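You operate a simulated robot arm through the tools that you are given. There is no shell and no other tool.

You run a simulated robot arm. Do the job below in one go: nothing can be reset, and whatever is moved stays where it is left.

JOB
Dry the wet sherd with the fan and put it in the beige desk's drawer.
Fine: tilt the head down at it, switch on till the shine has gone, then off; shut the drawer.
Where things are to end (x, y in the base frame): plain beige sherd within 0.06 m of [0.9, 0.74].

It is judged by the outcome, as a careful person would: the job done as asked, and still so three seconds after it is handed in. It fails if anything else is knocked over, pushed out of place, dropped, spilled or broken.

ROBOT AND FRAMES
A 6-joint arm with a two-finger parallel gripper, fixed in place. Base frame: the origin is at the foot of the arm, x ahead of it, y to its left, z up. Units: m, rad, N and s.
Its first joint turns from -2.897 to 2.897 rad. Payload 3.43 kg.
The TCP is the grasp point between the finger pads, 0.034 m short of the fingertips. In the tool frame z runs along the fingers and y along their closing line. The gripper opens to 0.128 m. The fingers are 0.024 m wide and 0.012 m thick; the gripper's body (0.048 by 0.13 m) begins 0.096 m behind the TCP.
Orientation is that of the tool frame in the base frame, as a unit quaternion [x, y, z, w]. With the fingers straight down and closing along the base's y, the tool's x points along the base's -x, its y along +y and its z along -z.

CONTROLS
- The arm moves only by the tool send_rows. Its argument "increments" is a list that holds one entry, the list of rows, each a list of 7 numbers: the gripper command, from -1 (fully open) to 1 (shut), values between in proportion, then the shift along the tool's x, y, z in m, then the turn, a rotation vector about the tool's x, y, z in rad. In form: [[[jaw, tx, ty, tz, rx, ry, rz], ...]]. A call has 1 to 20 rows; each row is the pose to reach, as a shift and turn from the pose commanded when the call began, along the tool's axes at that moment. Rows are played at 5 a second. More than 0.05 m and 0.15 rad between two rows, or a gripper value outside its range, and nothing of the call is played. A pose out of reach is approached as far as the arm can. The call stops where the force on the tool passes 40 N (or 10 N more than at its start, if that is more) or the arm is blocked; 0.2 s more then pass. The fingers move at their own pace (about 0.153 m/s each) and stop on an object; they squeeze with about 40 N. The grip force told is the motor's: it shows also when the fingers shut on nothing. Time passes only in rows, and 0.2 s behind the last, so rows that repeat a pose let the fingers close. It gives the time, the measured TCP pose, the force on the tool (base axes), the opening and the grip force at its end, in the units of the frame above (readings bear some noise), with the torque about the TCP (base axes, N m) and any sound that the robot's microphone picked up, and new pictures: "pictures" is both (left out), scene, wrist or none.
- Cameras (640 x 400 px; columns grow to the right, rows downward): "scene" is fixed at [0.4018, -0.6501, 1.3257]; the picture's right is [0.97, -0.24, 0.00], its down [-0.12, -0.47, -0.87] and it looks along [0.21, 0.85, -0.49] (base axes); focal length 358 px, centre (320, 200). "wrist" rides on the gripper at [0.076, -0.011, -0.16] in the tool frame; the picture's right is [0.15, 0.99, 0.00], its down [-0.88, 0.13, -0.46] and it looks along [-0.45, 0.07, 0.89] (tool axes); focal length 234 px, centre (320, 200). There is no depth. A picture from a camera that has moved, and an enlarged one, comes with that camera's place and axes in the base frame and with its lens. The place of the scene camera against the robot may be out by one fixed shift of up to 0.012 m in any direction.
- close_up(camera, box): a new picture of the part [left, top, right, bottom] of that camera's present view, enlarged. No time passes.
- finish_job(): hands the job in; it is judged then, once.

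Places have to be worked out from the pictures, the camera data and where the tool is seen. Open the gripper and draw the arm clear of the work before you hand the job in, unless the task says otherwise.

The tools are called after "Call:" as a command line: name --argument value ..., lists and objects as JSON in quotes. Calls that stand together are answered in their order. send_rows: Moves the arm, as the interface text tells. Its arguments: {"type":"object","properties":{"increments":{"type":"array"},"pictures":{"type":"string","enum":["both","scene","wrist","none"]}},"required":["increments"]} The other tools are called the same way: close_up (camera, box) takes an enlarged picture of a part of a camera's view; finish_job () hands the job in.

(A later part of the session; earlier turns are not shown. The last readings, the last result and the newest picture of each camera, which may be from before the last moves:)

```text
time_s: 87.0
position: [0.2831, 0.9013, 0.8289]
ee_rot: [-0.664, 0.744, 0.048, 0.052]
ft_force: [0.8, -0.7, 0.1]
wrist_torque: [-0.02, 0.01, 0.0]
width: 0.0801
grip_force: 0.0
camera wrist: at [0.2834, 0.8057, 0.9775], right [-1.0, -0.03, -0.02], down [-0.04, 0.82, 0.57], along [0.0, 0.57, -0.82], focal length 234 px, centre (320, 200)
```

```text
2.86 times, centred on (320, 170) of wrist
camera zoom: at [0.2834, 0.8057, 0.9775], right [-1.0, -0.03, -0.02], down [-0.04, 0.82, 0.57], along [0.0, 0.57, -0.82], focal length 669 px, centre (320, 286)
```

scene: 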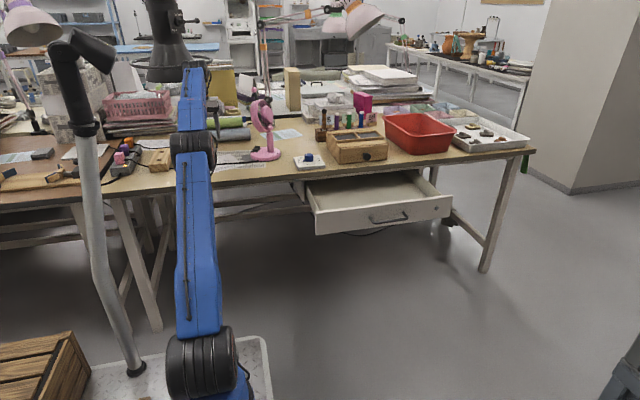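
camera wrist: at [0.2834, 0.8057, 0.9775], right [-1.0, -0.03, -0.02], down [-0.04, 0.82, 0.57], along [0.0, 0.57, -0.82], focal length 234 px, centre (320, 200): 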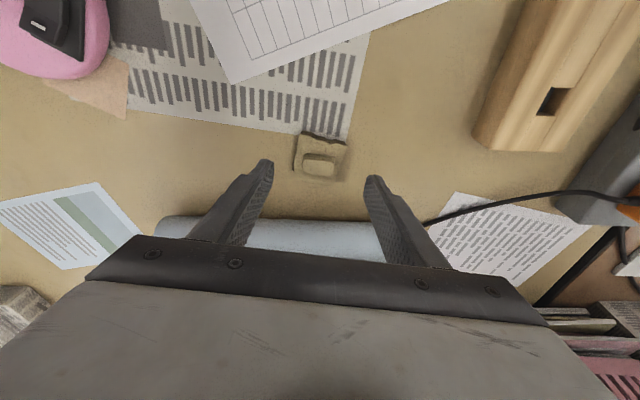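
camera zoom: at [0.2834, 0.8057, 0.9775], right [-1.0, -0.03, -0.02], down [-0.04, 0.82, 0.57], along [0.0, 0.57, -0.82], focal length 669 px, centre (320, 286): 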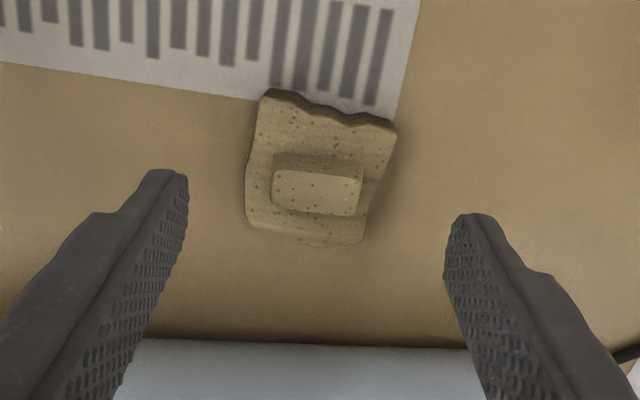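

I adjust the yaw 3° and descend along the tool axis to just around the previous depth.

Call:
send_rows --increments '[[[-0.25, -0.0004, 0, 0.01, -0.0025, 0, -0.018], [-0.25, -0.0008, 0, 0.02, -0.005, 0, -0.035], [-0.25, -0.0011, 0.0001, 0.0293, -0.0075, 0, -0.052], [-0.25, -0.0011, 0.0001, 0.0333, -0.0075, 0, -0.052], [-0.25, -0.0011, 0.0001, 0.0373, -0.0075, 0, -0.052], [-0.25, -0.0011, 0.0001, 0.0373, -0.0075, 0, -0.052]]]'

Call:
close_up --camera "wrist" --box '[230, 100, 410, 240]'

Call:
close_up --camera "scene" --box '[190, 120, 270, 170]'

```text
time_s: 88.4
position: [0.2843, 0.9085, 0.7928]
ee_rot: [-0.683, 0.727, 0.05, 0.05]
ft_force: [1.0, 0.3, 0.0]
wrist_torque: [0.02, -0.02, -0.01]
width: 0.0801
grip_force: 0.1
camera wrist: at [0.2889, 0.8127, 0.9415], right [-1.0, -0.08, -0.02], down [-0.08, 0.81, 0.58], along [-0.03, 0.57, -0.82], focal length 234 px, centre (320, 200)
```

scene: 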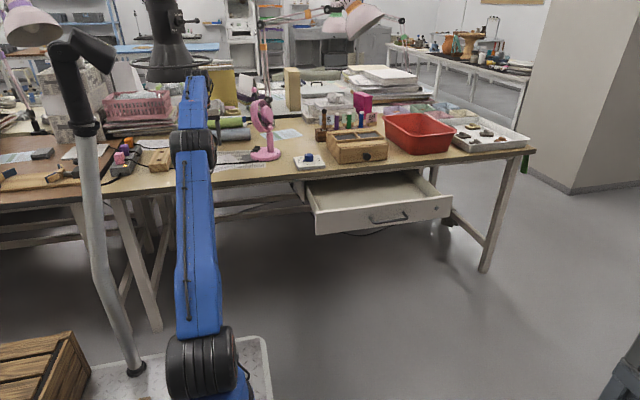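
wrist: 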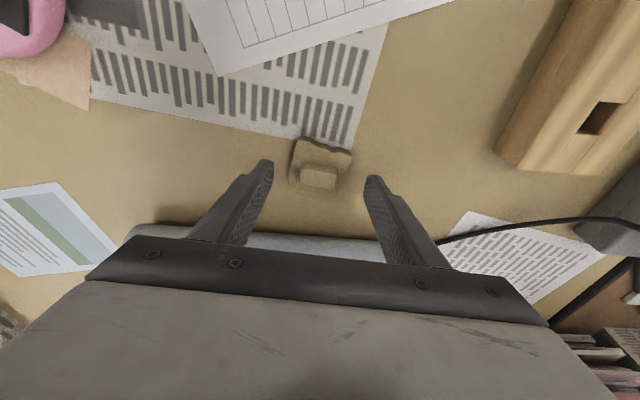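

```text
2.86 times, centred on (320, 170) of wrist
camera zoom: at [0.2889, 0.8127, 0.9415], right [-1.0, -0.08, -0.02], down [-0.08, 0.81, 0.58], along [-0.03, 0.57, -0.82], focal length 669 px, centre (320, 286)
```

zoom: 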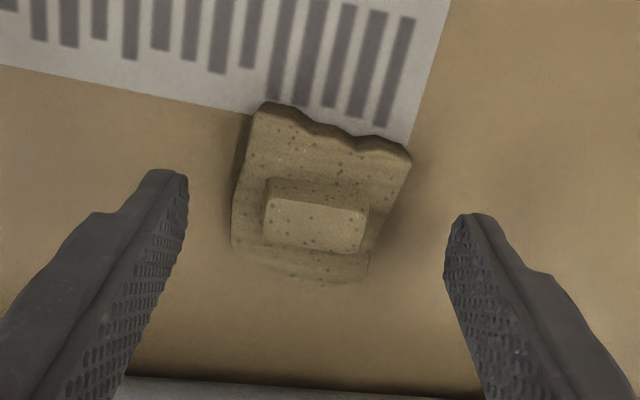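

```text
8.00 times, centred on (230, 145) of scene
camera zoom: at [0.4018, -0.6501, 1.3257], right [0.97, -0.24, 0.0], down [-0.12, -0.47, -0.87], along [0.21, 0.85, -0.49], focal length 2866 px, centre (1040, 640)
```

zoom: 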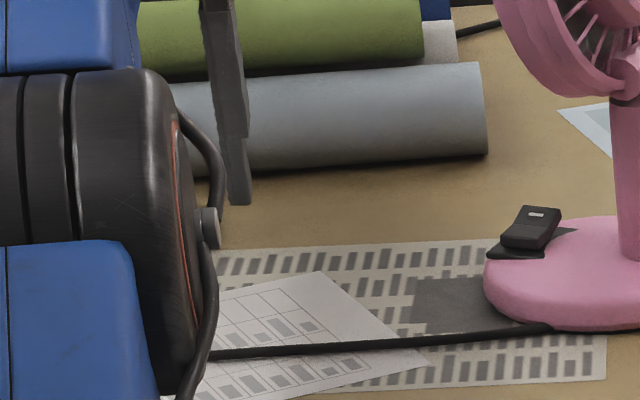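

In base coordinates the jaws are aligned with the block. I lower gently 1 mm at a time, checking for contact with the base of the sherd.

Call:
send_rows --increments '[[[-0.25, 0, 0, 0.001, 0, 0, 0], [-0.25, 0, 0, 0.002, 0, 0, 0], [-0.25, 0, 0, 0.003, 0, 0, 0], [-0.25, 0, 0, 0.003, 0, 0, 0]]]' --pictures "none"

```text
time_s: 89.4
position: [0.2828, 0.9096, 0.7894]
ee_rot: [-0.683, 0.727, 0.05, 0.05]
ft_force: [-0.1, 0.1, 0.2]
wrist_torque: [0.02, -0.01, 0.02]
width: 0.0801
grip_force: 0.0
```

No contact, since the open fingers straddle the sherd outside its base. I close here, about 3 mm deeper than before, and check the width.

Call:
send_rows --increments '[[[0.1, 0, 0, 0, 0, 0, 0], [0.3, 0, 0, 0, 0, 0, 0], [0.45, 0, 0, 0, 0, 0, 0], [0.6, 0, 0, 0, 0, 0, 0], [1, 0, 0, 0, 0, 0, 0], [1, 0, 0, 0, 0, 0, 0]]]'

Call:
close_up --camera "wrist" --box '[230, 100, 410, 240]'

```text
time_s: 90.8
position: [0.2835, 0.9106, 0.7905]
ee_rot: [-0.683, 0.727, 0.05, 0.05]
ft_force: [0.3, -0.8, 1.6]
wrist_torque: [0.0, -0.06, -0.03]
width: 0.0312
grip_force: 40.0
camera wrist: at [0.2887, 0.8131, 0.9379], right [-1.0, -0.08, -0.02], down [-0.08, 0.81, 0.58], along [-0.03, 0.57, -0.82], focal length 234 px, centre (320, 200)
```

scene: 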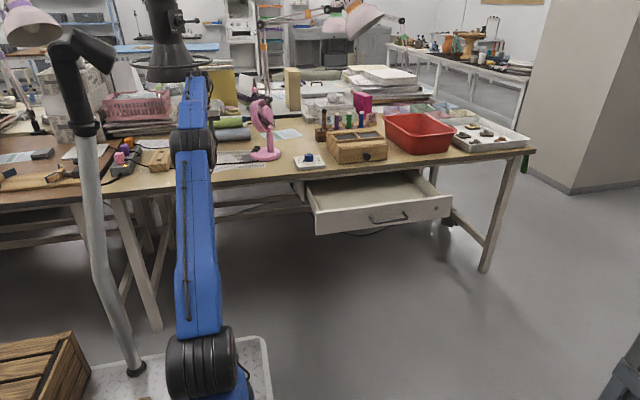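
wrist: 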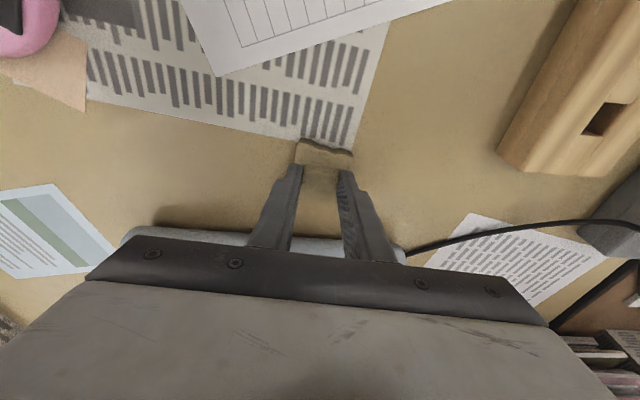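

```text
2.86 times, centred on (320, 170) of wrist
camera zoom: at [0.2887, 0.8131, 0.9379], right [-1.0, -0.08, -0.02], down [-0.08, 0.81, 0.58], along [-0.03, 0.57, -0.82], focal length 669 px, centre (320, 286)
```

zoom: 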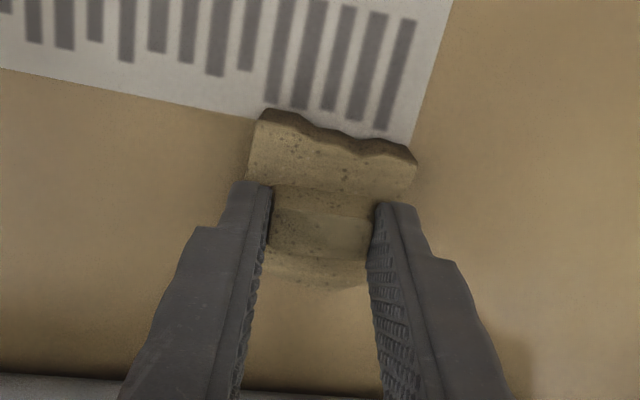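

Width 31.2 mm with a deeper grip. I lift slowly and check the width as I go.

Call:
send_rows --increments '[[[1, -0.0007, 0, -0.005, 0, 0, 0], [1, -0.0014, 0, -0.01, 0, 0, 0], [1, -0.0021, 0, -0.015, 0, 0, 0], [1, -0.0028, 0, -0.02, 0, 0, 0]]]'

Call:
close_up --camera "wrist" --box '[230, 100, 410, 240]'

```text
time_s: 91.8
position: [0.2834, 0.9105, 0.8088]
ee_rot: [-0.683, 0.727, 0.049, 0.051]
ft_force: [-0.3, -0.8, -0.7]
wrist_torque: [0.0, -0.03, 0.0]
width: 0.0308
grip_force: 40.1
camera wrist: at [0.2886, 0.8134, 0.9588], right [-1.0, -0.08, -0.02], down [-0.08, 0.81, 0.58], along [-0.03, 0.57, -0.82], focal length 234 px, centre (320, 200)
```

scene: 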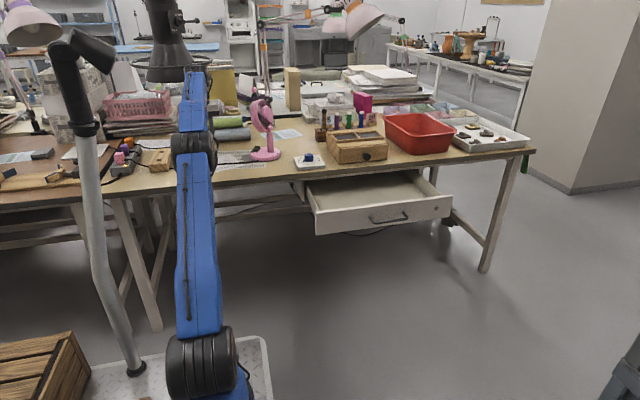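
wrist: 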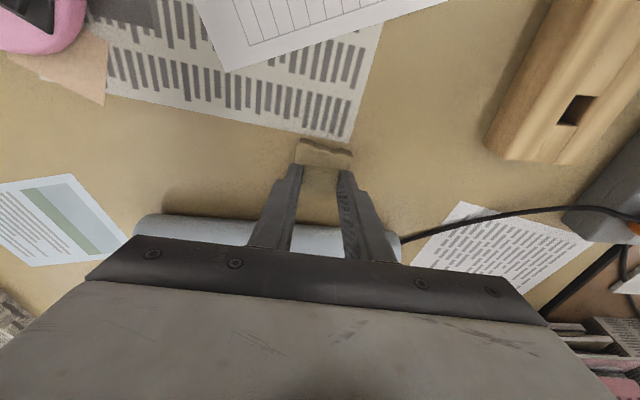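

```text
2.86 times, centred on (320, 170) of wrist
camera zoom: at [0.2886, 0.8134, 0.9588], right [-1.0, -0.08, -0.02], down [-0.08, 0.81, 0.58], along [-0.03, 0.57, -0.82], focal length 669 px, centre (320, 286)
```

zoom: 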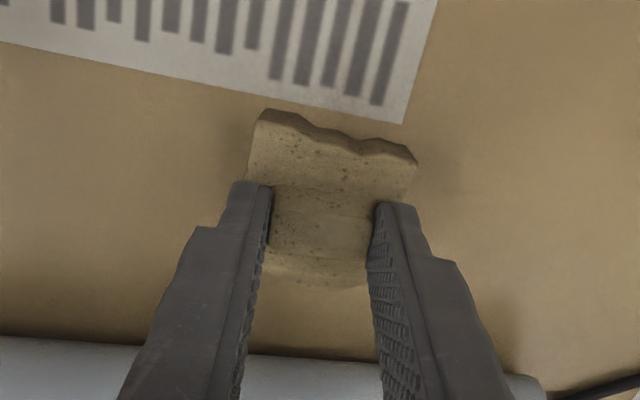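

It is lifting with the gripper. I raise a further 3 cm slowly and re-check for slip.

Call:
send_rows --increments '[[[1, 0, 0, 0, 0, 0, 0], [1, -0.0007, 0, -0.005, 0, 0, 0], [1, -0.0014, 0, -0.01, 0, 0, 0], [1, -0.0021, 0, -0.015, 0, 0, 0], [1, -0.0028, 0, -0.02, 0, 0, 0], [1, -0.0042, 0, -0.03, 0, 0, 0], [1, -0.0042, 0, -0.03, 0, 0, 0]]]'

Call:
close_up --camera "wrist" --box '[230, 100, 410, 240]'

```text
time_s: 93.4
position: [0.2834, 0.9095, 0.8411]
ee_rot: [-0.683, 0.727, 0.05, 0.05]
ft_force: [-0.6, -0.3, -1.4]
wrist_torque: [-0.01, -0.03, -0.02]
width: 0.0309
grip_force: 40.9
camera wrist: at [0.2889, 0.813, 0.9895], right [-1.0, -0.08, -0.02], down [-0.08, 0.81, 0.58], along [-0.03, 0.58, -0.82], focal length 234 px, centre (320, 200)
```

scene: 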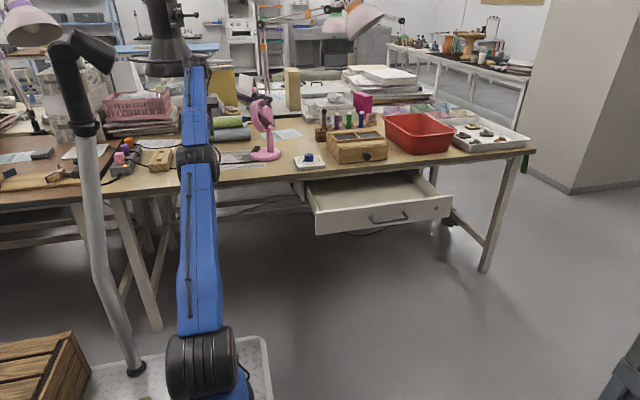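
wrist: 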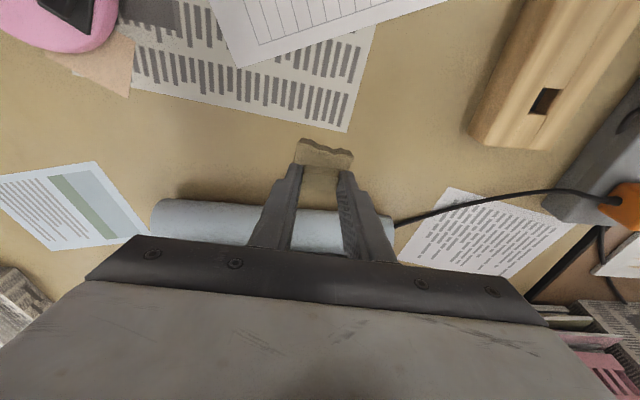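

```text
2.86 times, centred on (320, 170) of wrist
camera zoom: at [0.2889, 0.813, 0.9895], right [-1.0, -0.08, -0.02], down [-0.08, 0.81, 0.58], along [-0.03, 0.58, -0.82], focal length 669 px, centre (320, 286)
```

zoom: 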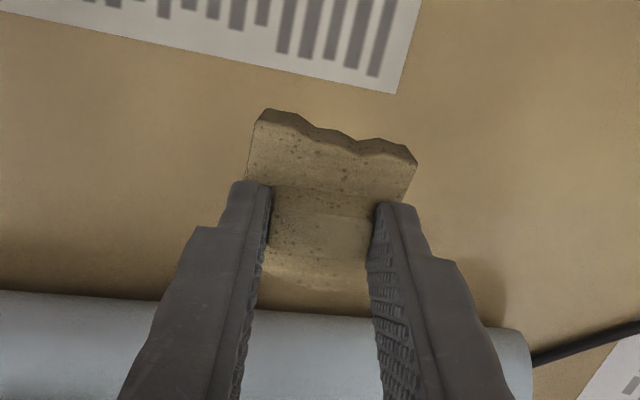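

The grip is stable at 31 mm. I carry the sherd up and back, clear of the fan.

Call:
send_rows --increments '[[[1, -0.0042, 0, -0.0297, 0, 0, 0], [1, 0.006, -0.003, -0.055, 0, 0, 0], [1, 0.035, -0.007, -0.075, 0, 0, 0], [1, 0.067, -0.011, -0.095, 0, 0, 0], [1, 0.1, -0.015, -0.117, 0, 0, 0], [1, 0.133, -0.019, -0.139, 0, 0, 0], [1, 0.166, -0.024, -0.161, 0, 0, 0], [1, 0.2, -0.028, -0.183, 0, 0, 0], [1, 0.2315, -0.032, -0.2038, 0, 0, 0], [1, 0.2315, -0.032, -0.2038, 0, 0, 0]]]'

```text
time_s: 95.6
position: [0.3029, 0.6506, 1.0095]
ee_rot: [-0.683, 0.727, 0.05, 0.051]
ft_force: [0.3, -0.3, -1.1]
wrist_torque: [0.02, -0.03, 0.02]
width: 0.0309
grip_force: 40.3
out of reach, approached as far as the arm can: row 1, 2
camera wrist: at [0.3095, 0.5532, 1.159], right [-1.0, -0.08, -0.02], down [-0.08, 0.81, 0.58], along [-0.03, 0.57, -0.82], focal length 234 px, centre (320, 200)
```

scene: 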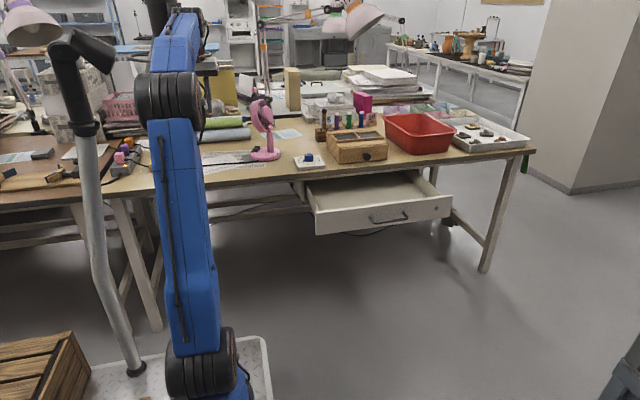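
wrist: 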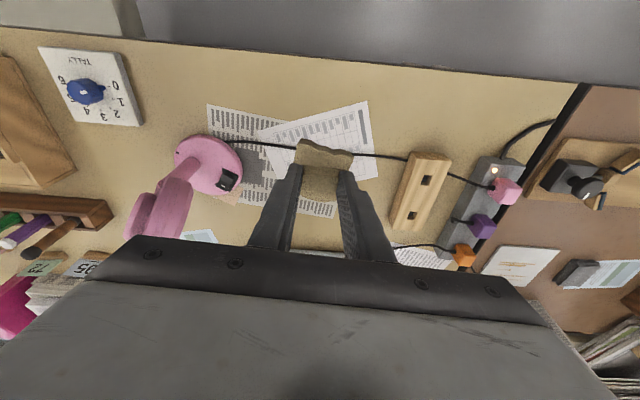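

The sherd is still held. I swing it around to the front of the drawer, turning only about the vertical so it stays level.

Call:
send_rows --increments '[[[1, 0.0189, -0.0343, -0.0003, 0.0088, -0.0003, 0.0619], [1, 0.0379, -0.0686, -0.0007, 0.0176, -0.0006, 0.1237], [1, 0.0568, -0.103, -0.001, 0.0265, -0.0008, 0.1856], [1, 0.0757, -0.1373, -0.0013, 0.0353, -0.0011, 0.2475], [1, 0.0947, -0.1716, -0.0017, 0.0441, -0.0014, 0.3094], [1, 0.1136, -0.2059, -0.002, 0.053, -0.0017, 0.3712], [1, 0.1325, -0.2402, -0.0023, 0.0618, -0.0019, 0.4331], [1, 0.1515, -0.2745, -0.0027, 0.0706, -0.0022, 0.495], [1, 0.1704, -0.3089, -0.003, 0.0794, -0.0025, 0.5569], [1, 0.1893, -0.3432, -0.0033, 0.0882, -0.0028, 0.6187], [1, 0.2083, -0.3775, -0.0037, 0.0971, -0.003, 0.6806], [1, 0.2272, -0.4118, -0.004, 0.1059, -0.0033, 0.7425], [1, 0.2272, -0.4118, -0.004, 0.1059, -0.0033, 0.7425]]]'

```text
time_s: 98.4
position: [0.6959, 0.397, 0.9778]
ee_rot: [-0.369, 0.927, 0.028, 0.065]
ft_force: [0.0, -0.1, -0.9]
wrist_torque: [-0.01, -0.02, -0.04]
width: 0.0311
grip_force: 39.8
camera wrist: at [0.6334, 0.3234, 1.1266], right [-0.79, 0.62, -0.02], down [0.5, 0.65, 0.58], along [0.37, 0.44, -0.82], focal length 234 px, centre (320, 200)
```

scene: 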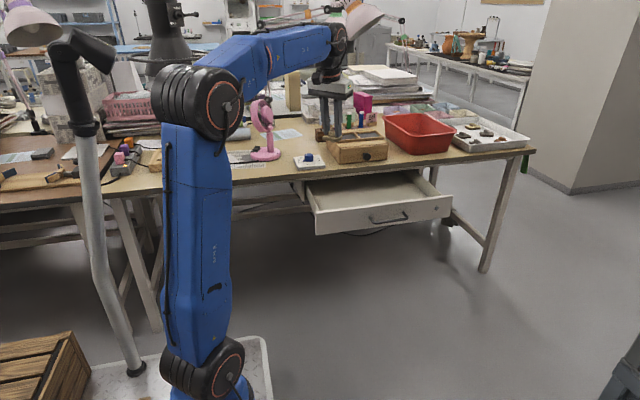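
wrist: 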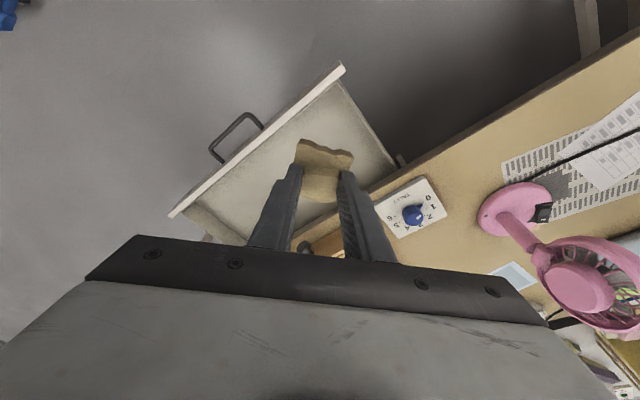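

The drawer front sits at y≈0.374, matching the picture, so the target spot inside is near (0.875, 0.482). I move over it at a safe height.

Call:
send_rows --increments '[[[1, -0.0225, -0.0089, 0.0289, 0, 0, 0], [1, -0.045, -0.0178, 0.0578, 0, 0, 0], [1, -0.0675, -0.0267, 0.0867, 0, 0, 0], [1, -0.09, -0.0356, 0.1155, 0, 0, 0], [1, -0.1125, -0.0445, 0.1444, 0, 0, 0], [1, -0.135, -0.0534, 0.1733, 0, 0, 0], [1, -0.1575, -0.0623, 0.2022, 0, 0, 0], [1, -0.1575, -0.0623, 0.2022, 0, 0, 0]]]'

Call:
close_up --camera "scene" --box '[280, 110, 460, 240]'

```text
time_s: 100.2
position: [0.8748, 0.4825, 0.8043]
ee_rot: [-0.369, 0.927, 0.027, 0.066]
ft_force: [0.0, -0.7, -0.6]
wrist_torque: [0.0, 0.0, 0.0]
width: 0.031
grip_force: 39.7
camera wrist: at [0.8114, 0.4076, 0.9523], right [-0.79, 0.62, -0.02], down [0.5, 0.65, 0.58], along [0.37, 0.44, -0.82], focal length 234 px, centre (320, 200)
```

scene: 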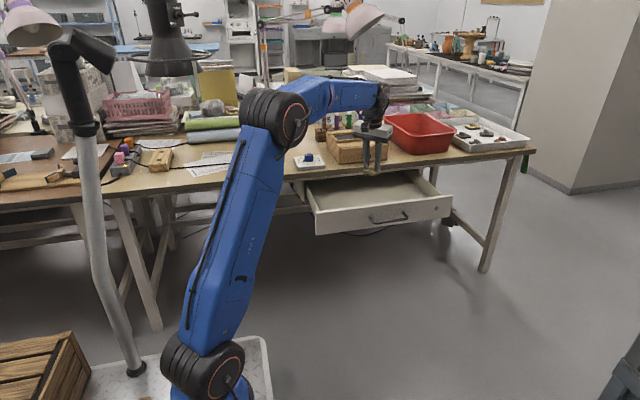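
wrist: 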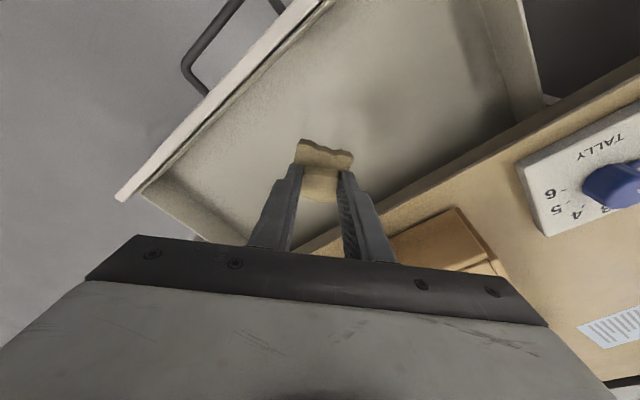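

```text
3.08 times, centred on (370, 175) of scene
camera zoom: at [0.4018, -0.6501, 1.3257], right [0.97, -0.24, 0.0], down [-0.12, -0.47, -0.87], along [0.21, 0.85, -0.49], focal length 1102 px, centre (166, 277)
```

zoom: 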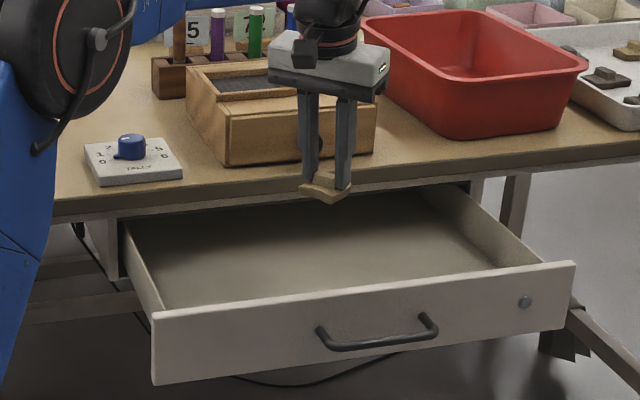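

The sherd is over the open drawer. I lower it to a few centimetres above the drawer floor.

Call:
send_rows --increments '[[[1, 0.004, -0.0001, 0.0283, 0, 0, 0], [1, 0.008, -0.0002, 0.0565, 0, 0, 0], [1, 0.0121, -0.0004, 0.0848, 0, 0, 0], [1, 0.0161, -0.0005, 0.113, 0, 0, 0], [1, 0.0161, -0.0005, 0.113, 0, 0, 0]]]'

Call:
close_up --camera "scene" --box '[300, 120, 450, 230]'

Call:
close_up --camera "wrist" --box '[230, 60, 410, 240]'

```text
time_s: 101.4
position: [0.8736, 0.481, 0.686]
ee_rot: [-0.37, 0.927, 0.027, 0.065]
ft_force: [-0.3, -0.2, 0.0]
wrist_torque: [-0.01, -0.03, 0.02]
width: 0.0308
grip_force: 39.6
camera wrist: at [0.8108, 0.4066, 0.8349], right [-0.79, 0.62, -0.02], down [0.5, 0.65, 0.58], along [0.37, 0.44, -0.82], focal length 234 px, centre (320, 200)
```

scene: 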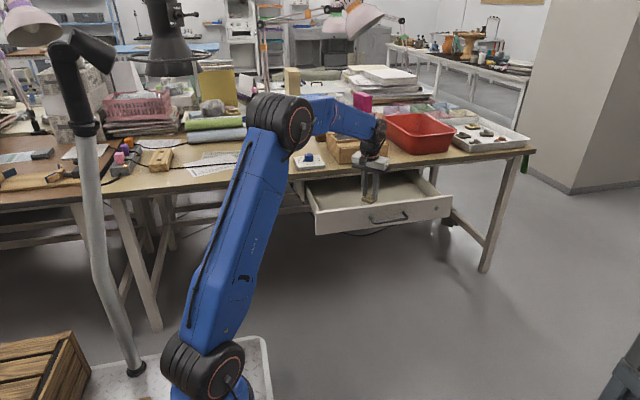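
wrist: 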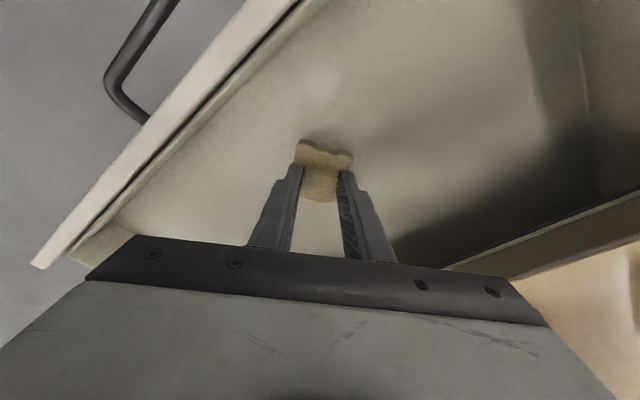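

```text
3.64 times, centred on (375, 175) of scene
camera zoom: at [0.4018, -0.6501, 1.3257], right [0.97, -0.24, 0.0], down [-0.12, -0.47, -0.87], along [0.21, 0.85, -0.49], focal length 1303 px, centre (120, 291)
```

zoom: 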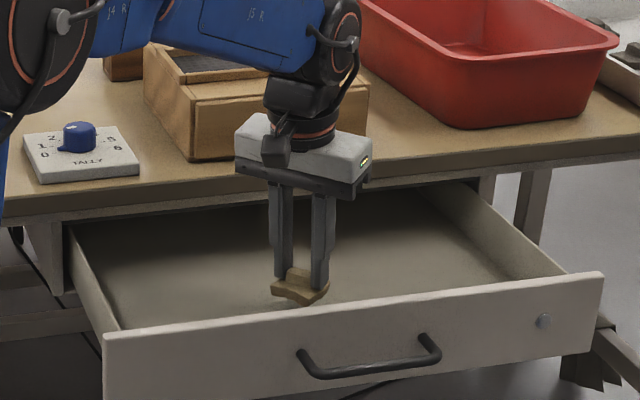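

```text
2.22 times, centred on (320, 150) of wrist
camera zoom: at [0.8108, 0.4066, 0.8349], right [-0.79, 0.62, -0.02], down [0.5, 0.65, 0.58], along [0.37, 0.44, -0.82], focal length 520 px, centre (320, 311)
```

zoom: 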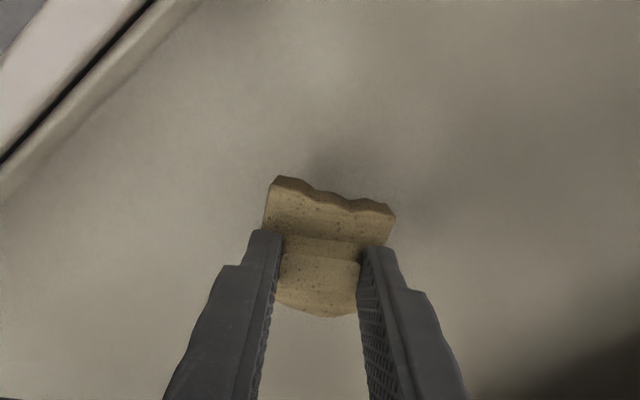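

The sherd hovers a few centimetres above the floor. I lower in small steps, watching for contact force.

Call:
send_rows --increments '[[[1, 0.0008, 0, 0.0059, 0, 0, 0], [1, 0.0017, 0, 0.0119, 0, 0, 0], [1, 0.0021, 0, 0.0149, 0, 0, 0], [1, 0.0025, 0, 0.0178, 0, 0, 0], [1, 0.0025, 0, 0.0178, 0, 0, 0]]]' --pictures "none"

Call:
close_up --camera "scene" --box '[330, 150, 420, 220]'

```text
time_s: 102.6
position: [0.8743, 0.4819, 0.6688]
ee_rot: [-0.369, 0.927, 0.027, 0.066]
ft_force: [0.7, 0.2, 0.1]
wrist_torque: [-0.02, 0.0, -0.04]
width: 0.0309
grip_force: 40.0
```

```text
5.71 times, centred on (375, 185) of scene
camera zoom: at [0.4018, -0.6501, 1.3257], right [0.97, -0.24, 0.0], down [-0.12, -0.47, -0.87], along [0.21, 0.85, -0.49], focal length 2047 px, centre (6, 286)
```

zoom: 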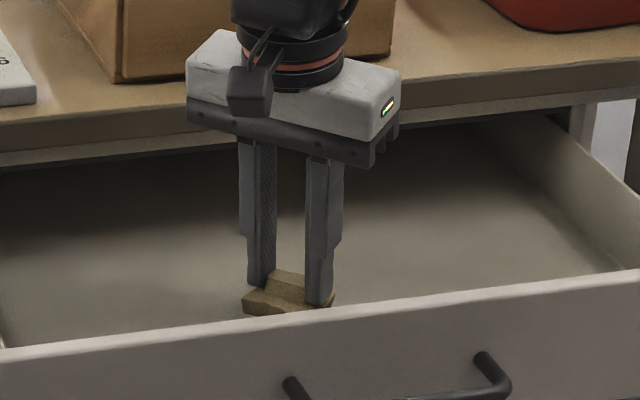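

No contact yet. I continue down in 1–2 mm steps.

Call:
send_rows --increments '[[[1, 0.0003, 0, 0.002, 0, 0, 0], [1, 0.0006, 0, 0.004, 0, 0, 0], [1, 0.0008, 0, 0.0059, 0, 0, 0], [1, 0.0011, 0, 0.0079, 0, 0, 0], [1, 0.0011, 0, 0.0079, 0, 0, 0]]]' --pictures "none"

Call:
close_up --camera "wrist" --box '[230, 60, 410, 240]'

```text
time_s: 103.8
position: [0.8741, 0.4806, 0.6615]
ee_rot: [-0.369, 0.927, 0.027, 0.065]
ft_force: [-0.3, -0.7, 0.9]
wrist_torque: [-0.04, -0.04, -0.04]
width: 0.031
grip_force: 39.7
```

```text
2.22 times, centred on (320, 150) of wrist
camera zoom: at [0.8105, 0.4065, 0.81], right [-0.79, 0.62, -0.02], down [0.5, 0.65, 0.58], along [0.37, 0.44, -0.82], focal length 520 px, centre (320, 311)
```

zoom: 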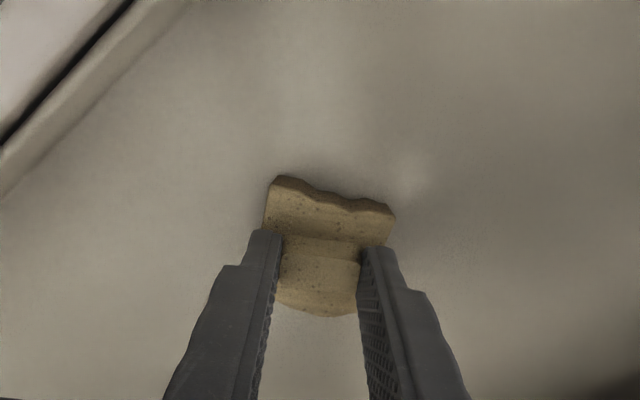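

Call:
send_rows --increments '[[[1, 0.0002, 0, 0.0015, 0, 0, 0], [1, 0.0004, 0, 0.003, 0, 0, 0], [1, 0.0006, 0, 0.0045, 0, 0, 0], [1, 0.0006, 0, 0.0045, 0, 0, 0]]]' --pictures "none"

Call:
close_up --camera "wrist" --box '[260, 90, 380, 210]'

```text
time_s: 104.8
position: [0.8741, 0.4816, 0.6601]
ee_rot: [-0.368, 0.927, 0.029, 0.068]
ft_force: [3.2, 0.7, 39.9]
wrist_torque: [0.16, -0.51, -0.01]
width: 0.0309
grip_force: 39.9
```

```text
3.33 times, centred on (320, 150) of wrist
camera zoom: at [0.81, 0.4063, 0.8084], right [-0.79, 0.62, -0.02], down [0.49, 0.65, 0.58], along [0.37, 0.45, -0.81], focal length 781 px, centre (320, 367)
```

zoom: 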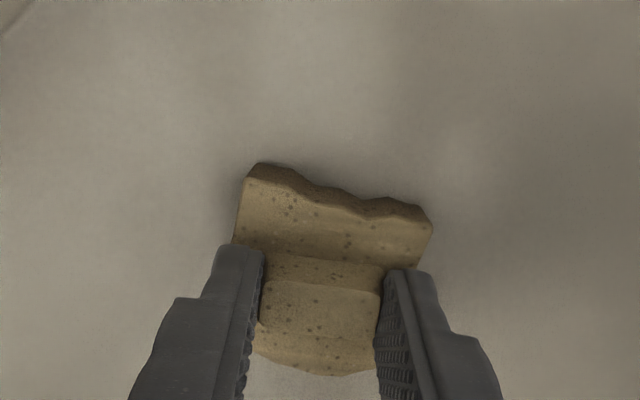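

The sherd is on the drawer floor. I relieve the pressure by backing up about 3 mm, then open the jaws.

Call:
send_rows --increments '[[[1, -0.0004, 0, -0.003, 0, 0, 0], [0.5, -0.0004, 0, -0.003, 0, 0, 0], [0.4, -0.0004, 0, -0.003, 0, 0, 0], [0.2, -0.0004, 0, -0.003, 0, 0, 0], [-0.1, -0.0004, 0, -0.003, 0, 0, 0], [-0.1, -0.0004, 0, -0.003, 0, 0, 0]]]'

Call:
close_up --camera "wrist" --box '[230, 60, 410, 240]'

```text
time_s: 106.2
position: [0.8733, 0.4812, 0.6594]
ee_rot: [-0.37, 0.926, 0.027, 0.065]
ft_force: [0.7, 0.2, -0.2]
wrist_torque: [-0.02, 0.0, -0.03]
width: 0.0704
grip_force: 0.2
camera wrist: at [0.8105, 0.407, 0.8079], right [-0.79, 0.62, -0.02], down [0.5, 0.65, 0.58], along [0.37, 0.44, -0.82], focal length 234 px, centre (320, 200)
```

scene: 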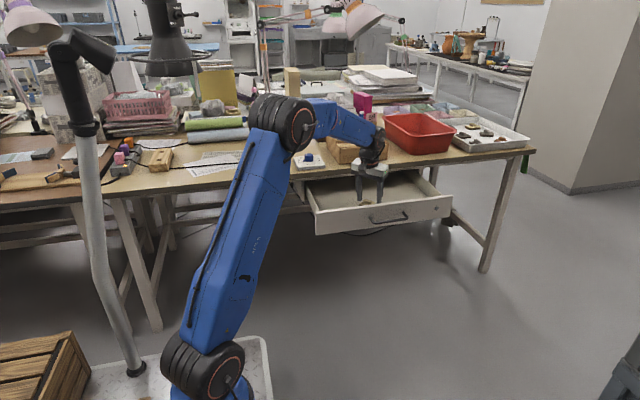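
wrist: 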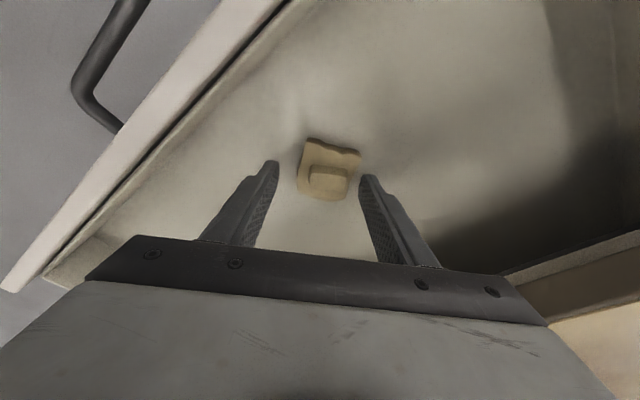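

```text
2.22 times, centred on (320, 150) of wrist
camera zoom: at [0.8105, 0.407, 0.8079], right [-0.79, 0.62, -0.02], down [0.5, 0.65, 0.58], along [0.37, 0.44, -0.82], focal length 520 px, centre (320, 311)
```

zoom: 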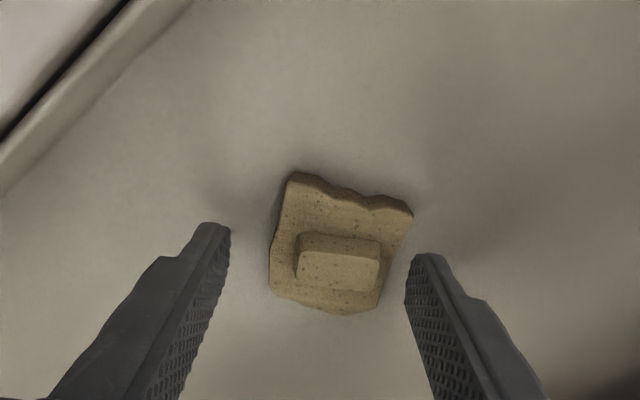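

The sherd lies flat in the drawer at about (0.868, 0.488), which will be about (0.868, 0.72) once shut. I lift straight out, close the jaws, and move in front of the drawer.

Call:
send_rows --increments '[[[-0.1, -0.0028, 0.0001, -0.0198, 0, 0, 0], [-0.1, -0.0085, 0.0002, -0.0595, 0, 0, 0], [-0.1, -0.0141, 0.0004, -0.0991, 0, 0, 0], [0.5, -0.0198, 0.0006, -0.1387, 0, 0, 0], [1, -0.0254, 0.0007, -0.1784, 0, 0, 0], [1, -0.0282, 0.0008, -0.1982, 0, 0, 0]]]'

Call:
close_up --camera "scene" --box '[300, 120, 460, 240]'

```text
time_s: 107.6
position: [0.8735, 0.4823, 0.8574]
ee_rot: [-0.369, 0.927, 0.028, 0.065]
ft_force: [0.6, 0.3, -0.3]
wrist_torque: [-0.01, -0.03, -0.02]
width: 0.0
grip_force: 33.1
camera wrist: at [0.8106, 0.4083, 1.006], right [-0.79, 0.62, -0.02], down [0.5, 0.65, 0.58], along [0.37, 0.44, -0.82], focal length 234 px, centre (320, 200)
```

scene: 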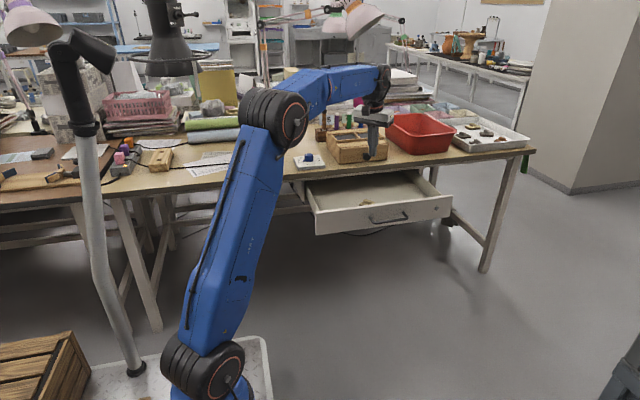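
wrist: 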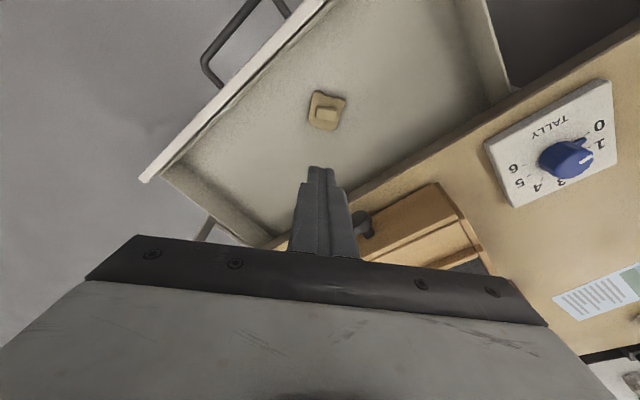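

```text
3.33 times, centred on (380, 180) of scene
camera zoom: at [0.4018, -0.6501, 1.3257], right [0.97, -0.24, 0.0], down [-0.12, -0.47, -0.87], along [0.21, 0.85, -0.49], focal length 1194 px, centre (120, 267)
```

zoom: 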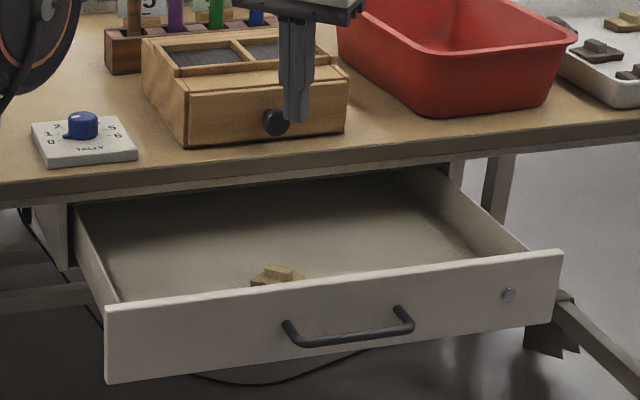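

The sherd is sitting well inside the drawer. I move in front of the drawer, left of the handle, and lower the closed fingertips to panel height.

Call:
send_rows --increments '[[[1, 0.0396, -0.0122, -0.0063, 0, 0, 0], [1, 0.0792, -0.0244, -0.0126, 0, 0, 0], [1, 0.1188, -0.0365, -0.019, 0, 0, 0], [1, 0.1584, -0.0487, -0.0253, 0, 0, 0], [1, 0.198, -0.0609, -0.0316, 0, 0, 0], [1, 0.2036, -0.0611, 0.0076, 0, 0, 0], [1, 0.2092, -0.0612, 0.0468, 0, 0, 0], [1, 0.2148, -0.0614, 0.086, 0, 0, 0], [1, 0.2204, -0.0616, 0.1252, 0, 0, 0], [1, 0.2255, -0.0617, 0.1617, 0, 0, 0], [1, 0.2255, -0.0617, 0.1617, 0, 0, 0]]]'

Call:
close_up --camera "scene" --box '[280, 130, 460, 260]'

```text
time_s: 110.0
position: [0.7704, 0.2981, 0.6689]
ee_rot: [-0.369, 0.927, 0.028, 0.066]
ft_force: [-0.3, 1.1, 0.8]
wrist_torque: [0.01, -0.02, 0.01]
width: 0.0
grip_force: 32.6
camera wrist: at [0.7074, 0.2244, 0.8167], right [-0.79, 0.62, -0.02], down [0.5, 0.65, 0.58], along [0.37, 0.44, -0.82], focal length 234 px, centre (320, 200)
```

scene: 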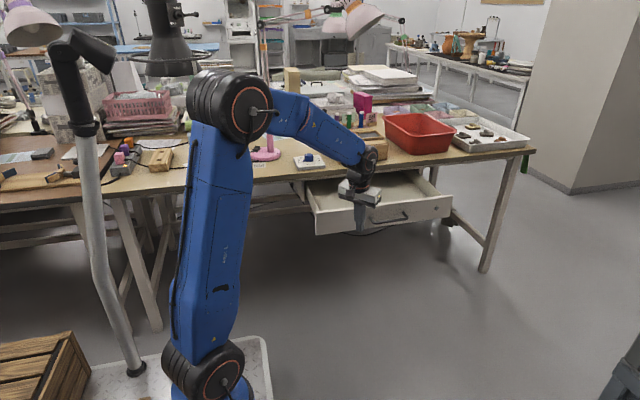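
wrist: 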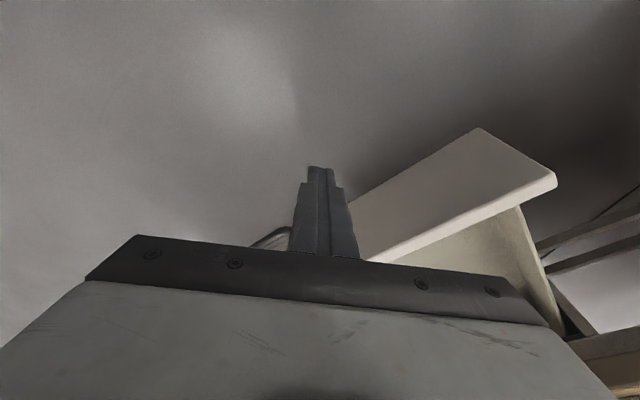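

```text
3.08 times, centred on (370, 195) of scene
camera zoom: at [0.4018, -0.6501, 1.3257], right [0.97, -0.24, 0.0], down [-0.12, -0.47, -0.87], along [0.21, 0.85, -0.49], focal length 1102 px, centre (166, 215)
```

zoom: 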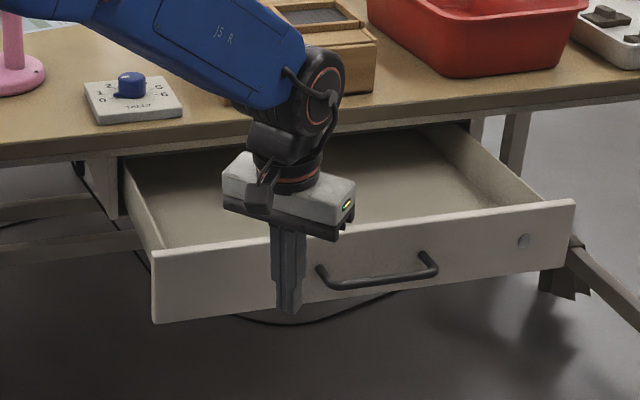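

The fingertips are in front of the panel, left of the handle. I push the drawer in slowly (about 5 cm/s) so the sherd doesn't slide.

Call:
send_rows --increments '[[[1, -0.017, 0.0182, 0.0025, 0, 0, 0], [1, -0.0306, 0.0327, 0.0045, 0, 0, 0], [1, -0.0374, 0.0399, 0.0055, 0, 0, 0], [1, -0.0442, 0.0472, 0.0065, 0, 0, 0], [1, -0.051, 0.0545, 0.0075, 0, 0, 0], [1, -0.0578, 0.0617, 0.0085, 0, 0, 0], [1, -0.0647, 0.069, 0.0095, 0, 0, 0], [1, -0.0715, 0.0762, 0.0105, 0, 0, 0], [1, -0.0783, 0.0835, 0.0115, 0, 0, 0], [1, -0.0851, 0.0908, 0.0125, 0, 0, 0], [1, -0.0919, 0.098, 0.0135, 0, 0, 0], [1, -0.0987, 0.1053, 0.0145, 0, 0, 0], [1, -0.1055, 0.1125, 0.0155, 0, 0, 0], [1, -0.1123, 0.1198, 0.0165, 0, 0, 0], [1, -0.1191, 0.1271, 0.0175, 0, 0, 0], [1, -0.1259, 0.1343, 0.0185, 0, 0, 0]]]'

Call:
close_up --camera "scene" --box '[280, 130, 460, 260]'

```text
time_s: 113.4
position: [0.7714, 0.4849, 0.6665]
ee_rot: [-0.369, 0.927, 0.028, 0.065]
ft_force: [0.0, -0.1, 0.6]
wrist_torque: [0.02, -0.02, 0.0]
width: 0.0001
grip_force: 33.2
camera wrist: at [0.708, 0.4103, 0.8155], right [-0.79, 0.62, -0.02], down [0.5, 0.65, 0.58], along [0.37, 0.44, -0.82], focal length 234 px, centre (320, 200)
```

scene: 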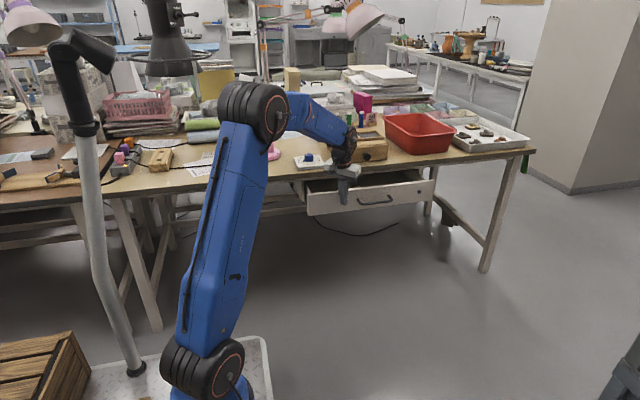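
wrist: 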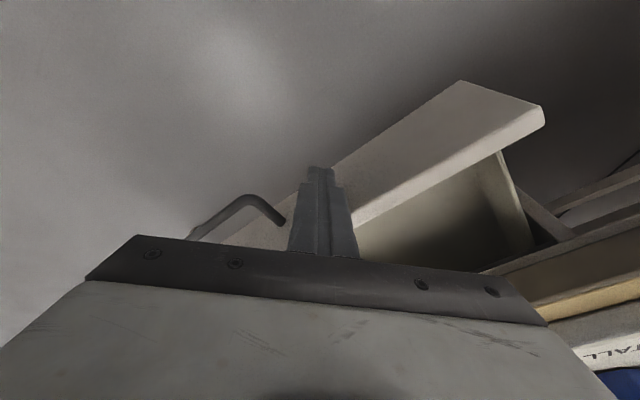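

```text
3.08 times, centred on (370, 195) of scene
camera zoom: at [0.4018, -0.6501, 1.3257], right [0.97, -0.24, 0.0], down [-0.12, -0.47, -0.87], along [0.21, 0.85, -0.49], focal length 1102 px, centre (166, 215)
```

zoom: 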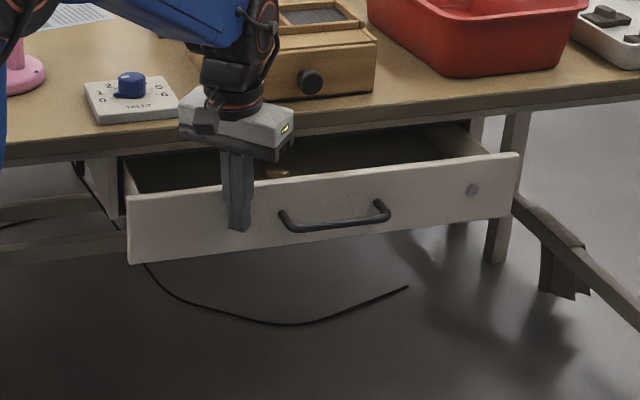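

The drawer is about two-thirds shut and the sherd hasn't shifted inside. For the last part, under the desk overhang, I need the horizontal tool pose, so I back off and reorient.

Call:
send_rows --increments '[[[1, 0.0204, -0.0218, -0.003, 0, 0, 0], [1, 0.0408, -0.0436, -0.006, 0, 0, 0], [1, 0.0429, -0.0435, -0.0391, 0.0192, -0.0636, 0.0553], [1, 0.045, -0.0433, -0.0721, 0.0383, -0.1272, 0.1106], [1, 0.0472, -0.0432, -0.1052, 0.0575, -0.1908, 0.166], [1, 0.0493, -0.0431, -0.1383, 0.0766, -0.2543, 0.2213], [1, 0.0514, -0.0429, -0.1713, 0.0958, -0.3179, 0.2766], [1, 0.0535, -0.0428, -0.2044, 0.1149, -0.3815, 0.3319], [1, 0.0535, -0.0428, -0.2044, 0.1149, -0.3815, 0.3319]]]'

Call:
close_up --camera "scene" --box '[280, 130, 460, 260]'

```text
time_s: 115.4
position: [0.7404, 0.3971, 0.8633]
ee_rot: [-0.195, 0.946, 0.055, 0.254]
ft_force: [0.6, 0.5, 0.2]
wrist_torque: [0.01, 0.0, 0.0]
width: 0.0
grip_force: 33.2
camera wrist: at [0.6103, 0.3292, 0.9658], right [-0.51, 0.86, -0.07], down [0.44, 0.33, 0.84], along [0.74, 0.4, -0.54], focal length 234 px, centre (320, 200)
```

scene: 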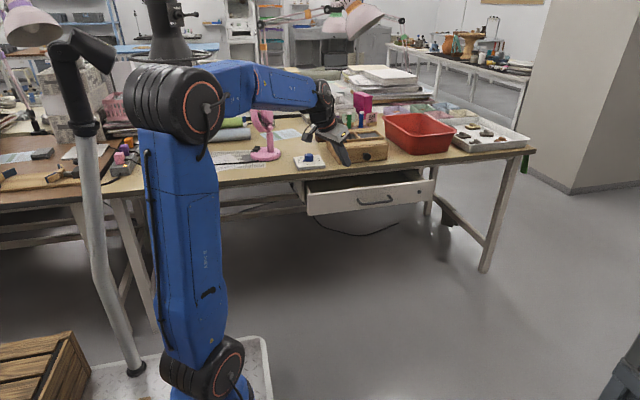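
wrist: 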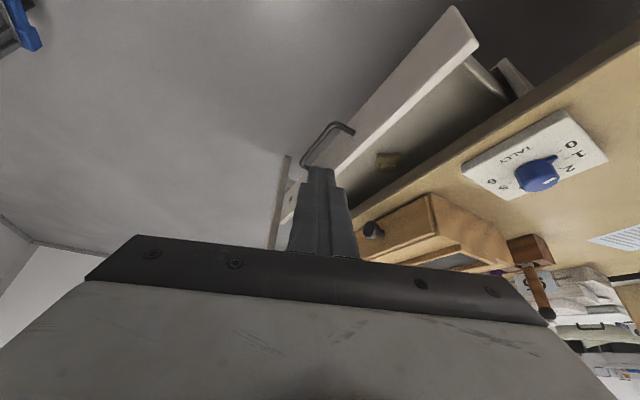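

```text
3.08 times, centred on (370, 195) of scene
camera zoom: at [0.4018, -0.6501, 1.3257], right [0.97, -0.24, 0.0], down [-0.12, -0.47, -0.87], along [0.21, 0.85, -0.49], focal length 1102 px, centre (166, 215)
```

zoom: 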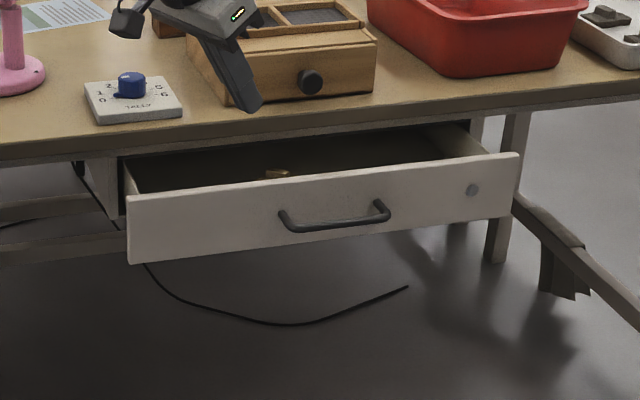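

Now I turn the tool back to the horizontal pose used for the handle, staying in front of the drawer.

Call:
send_rows --increments '[[[1, 0.0082, -0.0009, 0.0133, 0.043, -0.0597, -0.1213], [1, 0.0163, -0.0018, 0.0267, 0.086, -0.1193, -0.2426], [1, 0.0245, -0.0028, 0.04, 0.129, -0.179, -0.3639], [1, 0.0326, -0.0037, 0.0534, 0.172, -0.2387, -0.4852], [1, 0.0408, -0.0046, 0.0667, 0.215, -0.2983, -0.6065], [1, 0.0489, -0.0055, 0.08, 0.258, -0.358, -0.7278], [1, 0.0571, -0.0065, 0.0934, 0.3009, -0.4177, -0.849], [1, 0.0652, -0.0074, 0.1067, 0.3439, -0.4774, -0.9703], [1, 0.0734, -0.0083, 0.12, 0.3869, -0.537, -1.0916], [1, 0.0815, -0.0092, 0.1334, 0.4299, -0.5967, -1.2129], [1, 0.0897, -0.0102, 0.1467, 0.4729, -0.6564, -1.3342], [1, 0.0978, -0.0111, 0.1601, 0.5159, -0.716, -1.4555], [1, 0.106, -0.012, 0.1734, 0.5589, -0.7757, -1.5768], [1, 0.106, -0.012, 0.1734, 0.5589, -0.7757, -1.5768]]]'

Call:
close_up --camera "scene" --box '[280, 130, 460, 260]'

```text
time_s: 118.4
position: [0.7416, 0.3845, 0.6604]
ee_rot: [0.683, -0.365, 0.303, -0.556]
ft_force: [0.5, 0.1, -0.7]
wrist_torque: [-0.01, 0.01, -0.02]
width: 0.0003
grip_force: 33.0
camera wrist: at [0.6532, 0.2375, 0.7049], right [-0.08, -0.24, -0.97], down [-0.88, 0.48, -0.04], along [0.47, 0.85, -0.25], focal length 234 px, centre (320, 200)
```

scene: 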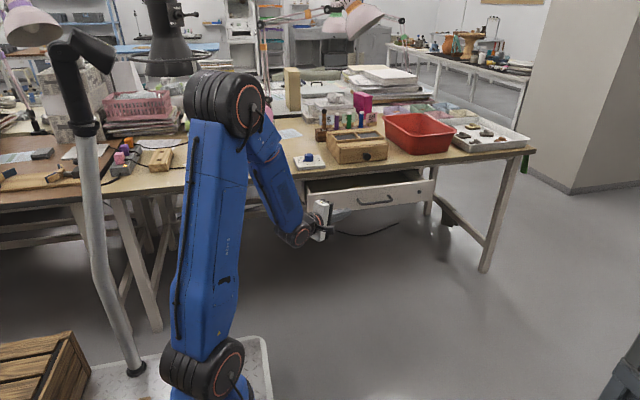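
wrist: 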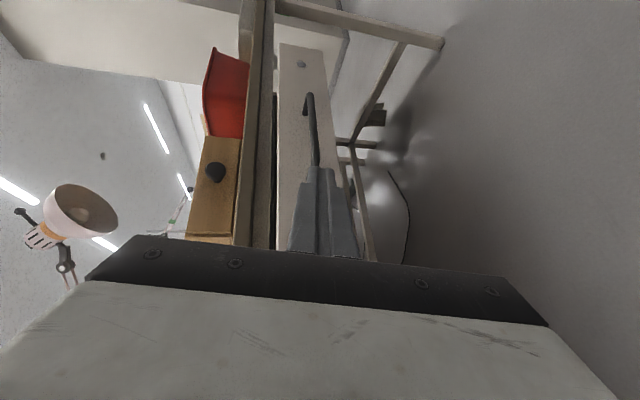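

```text
3.08 times, centred on (370, 195) of scene
camera zoom: at [0.4018, -0.6501, 1.3257], right [0.97, -0.24, 0.0], down [-0.12, -0.47, -0.87], along [0.21, 0.85, -0.49], focal length 1102 px, centre (166, 215)
```

zoom: 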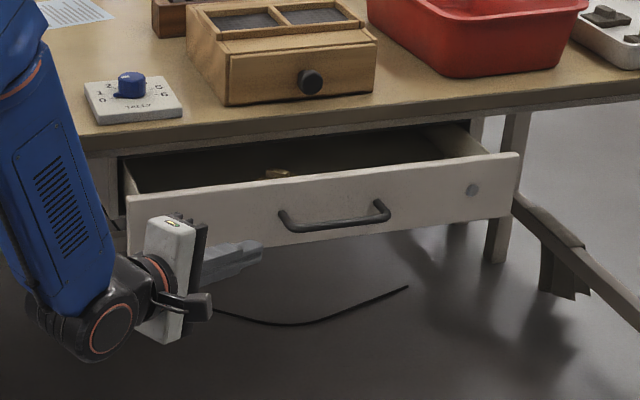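

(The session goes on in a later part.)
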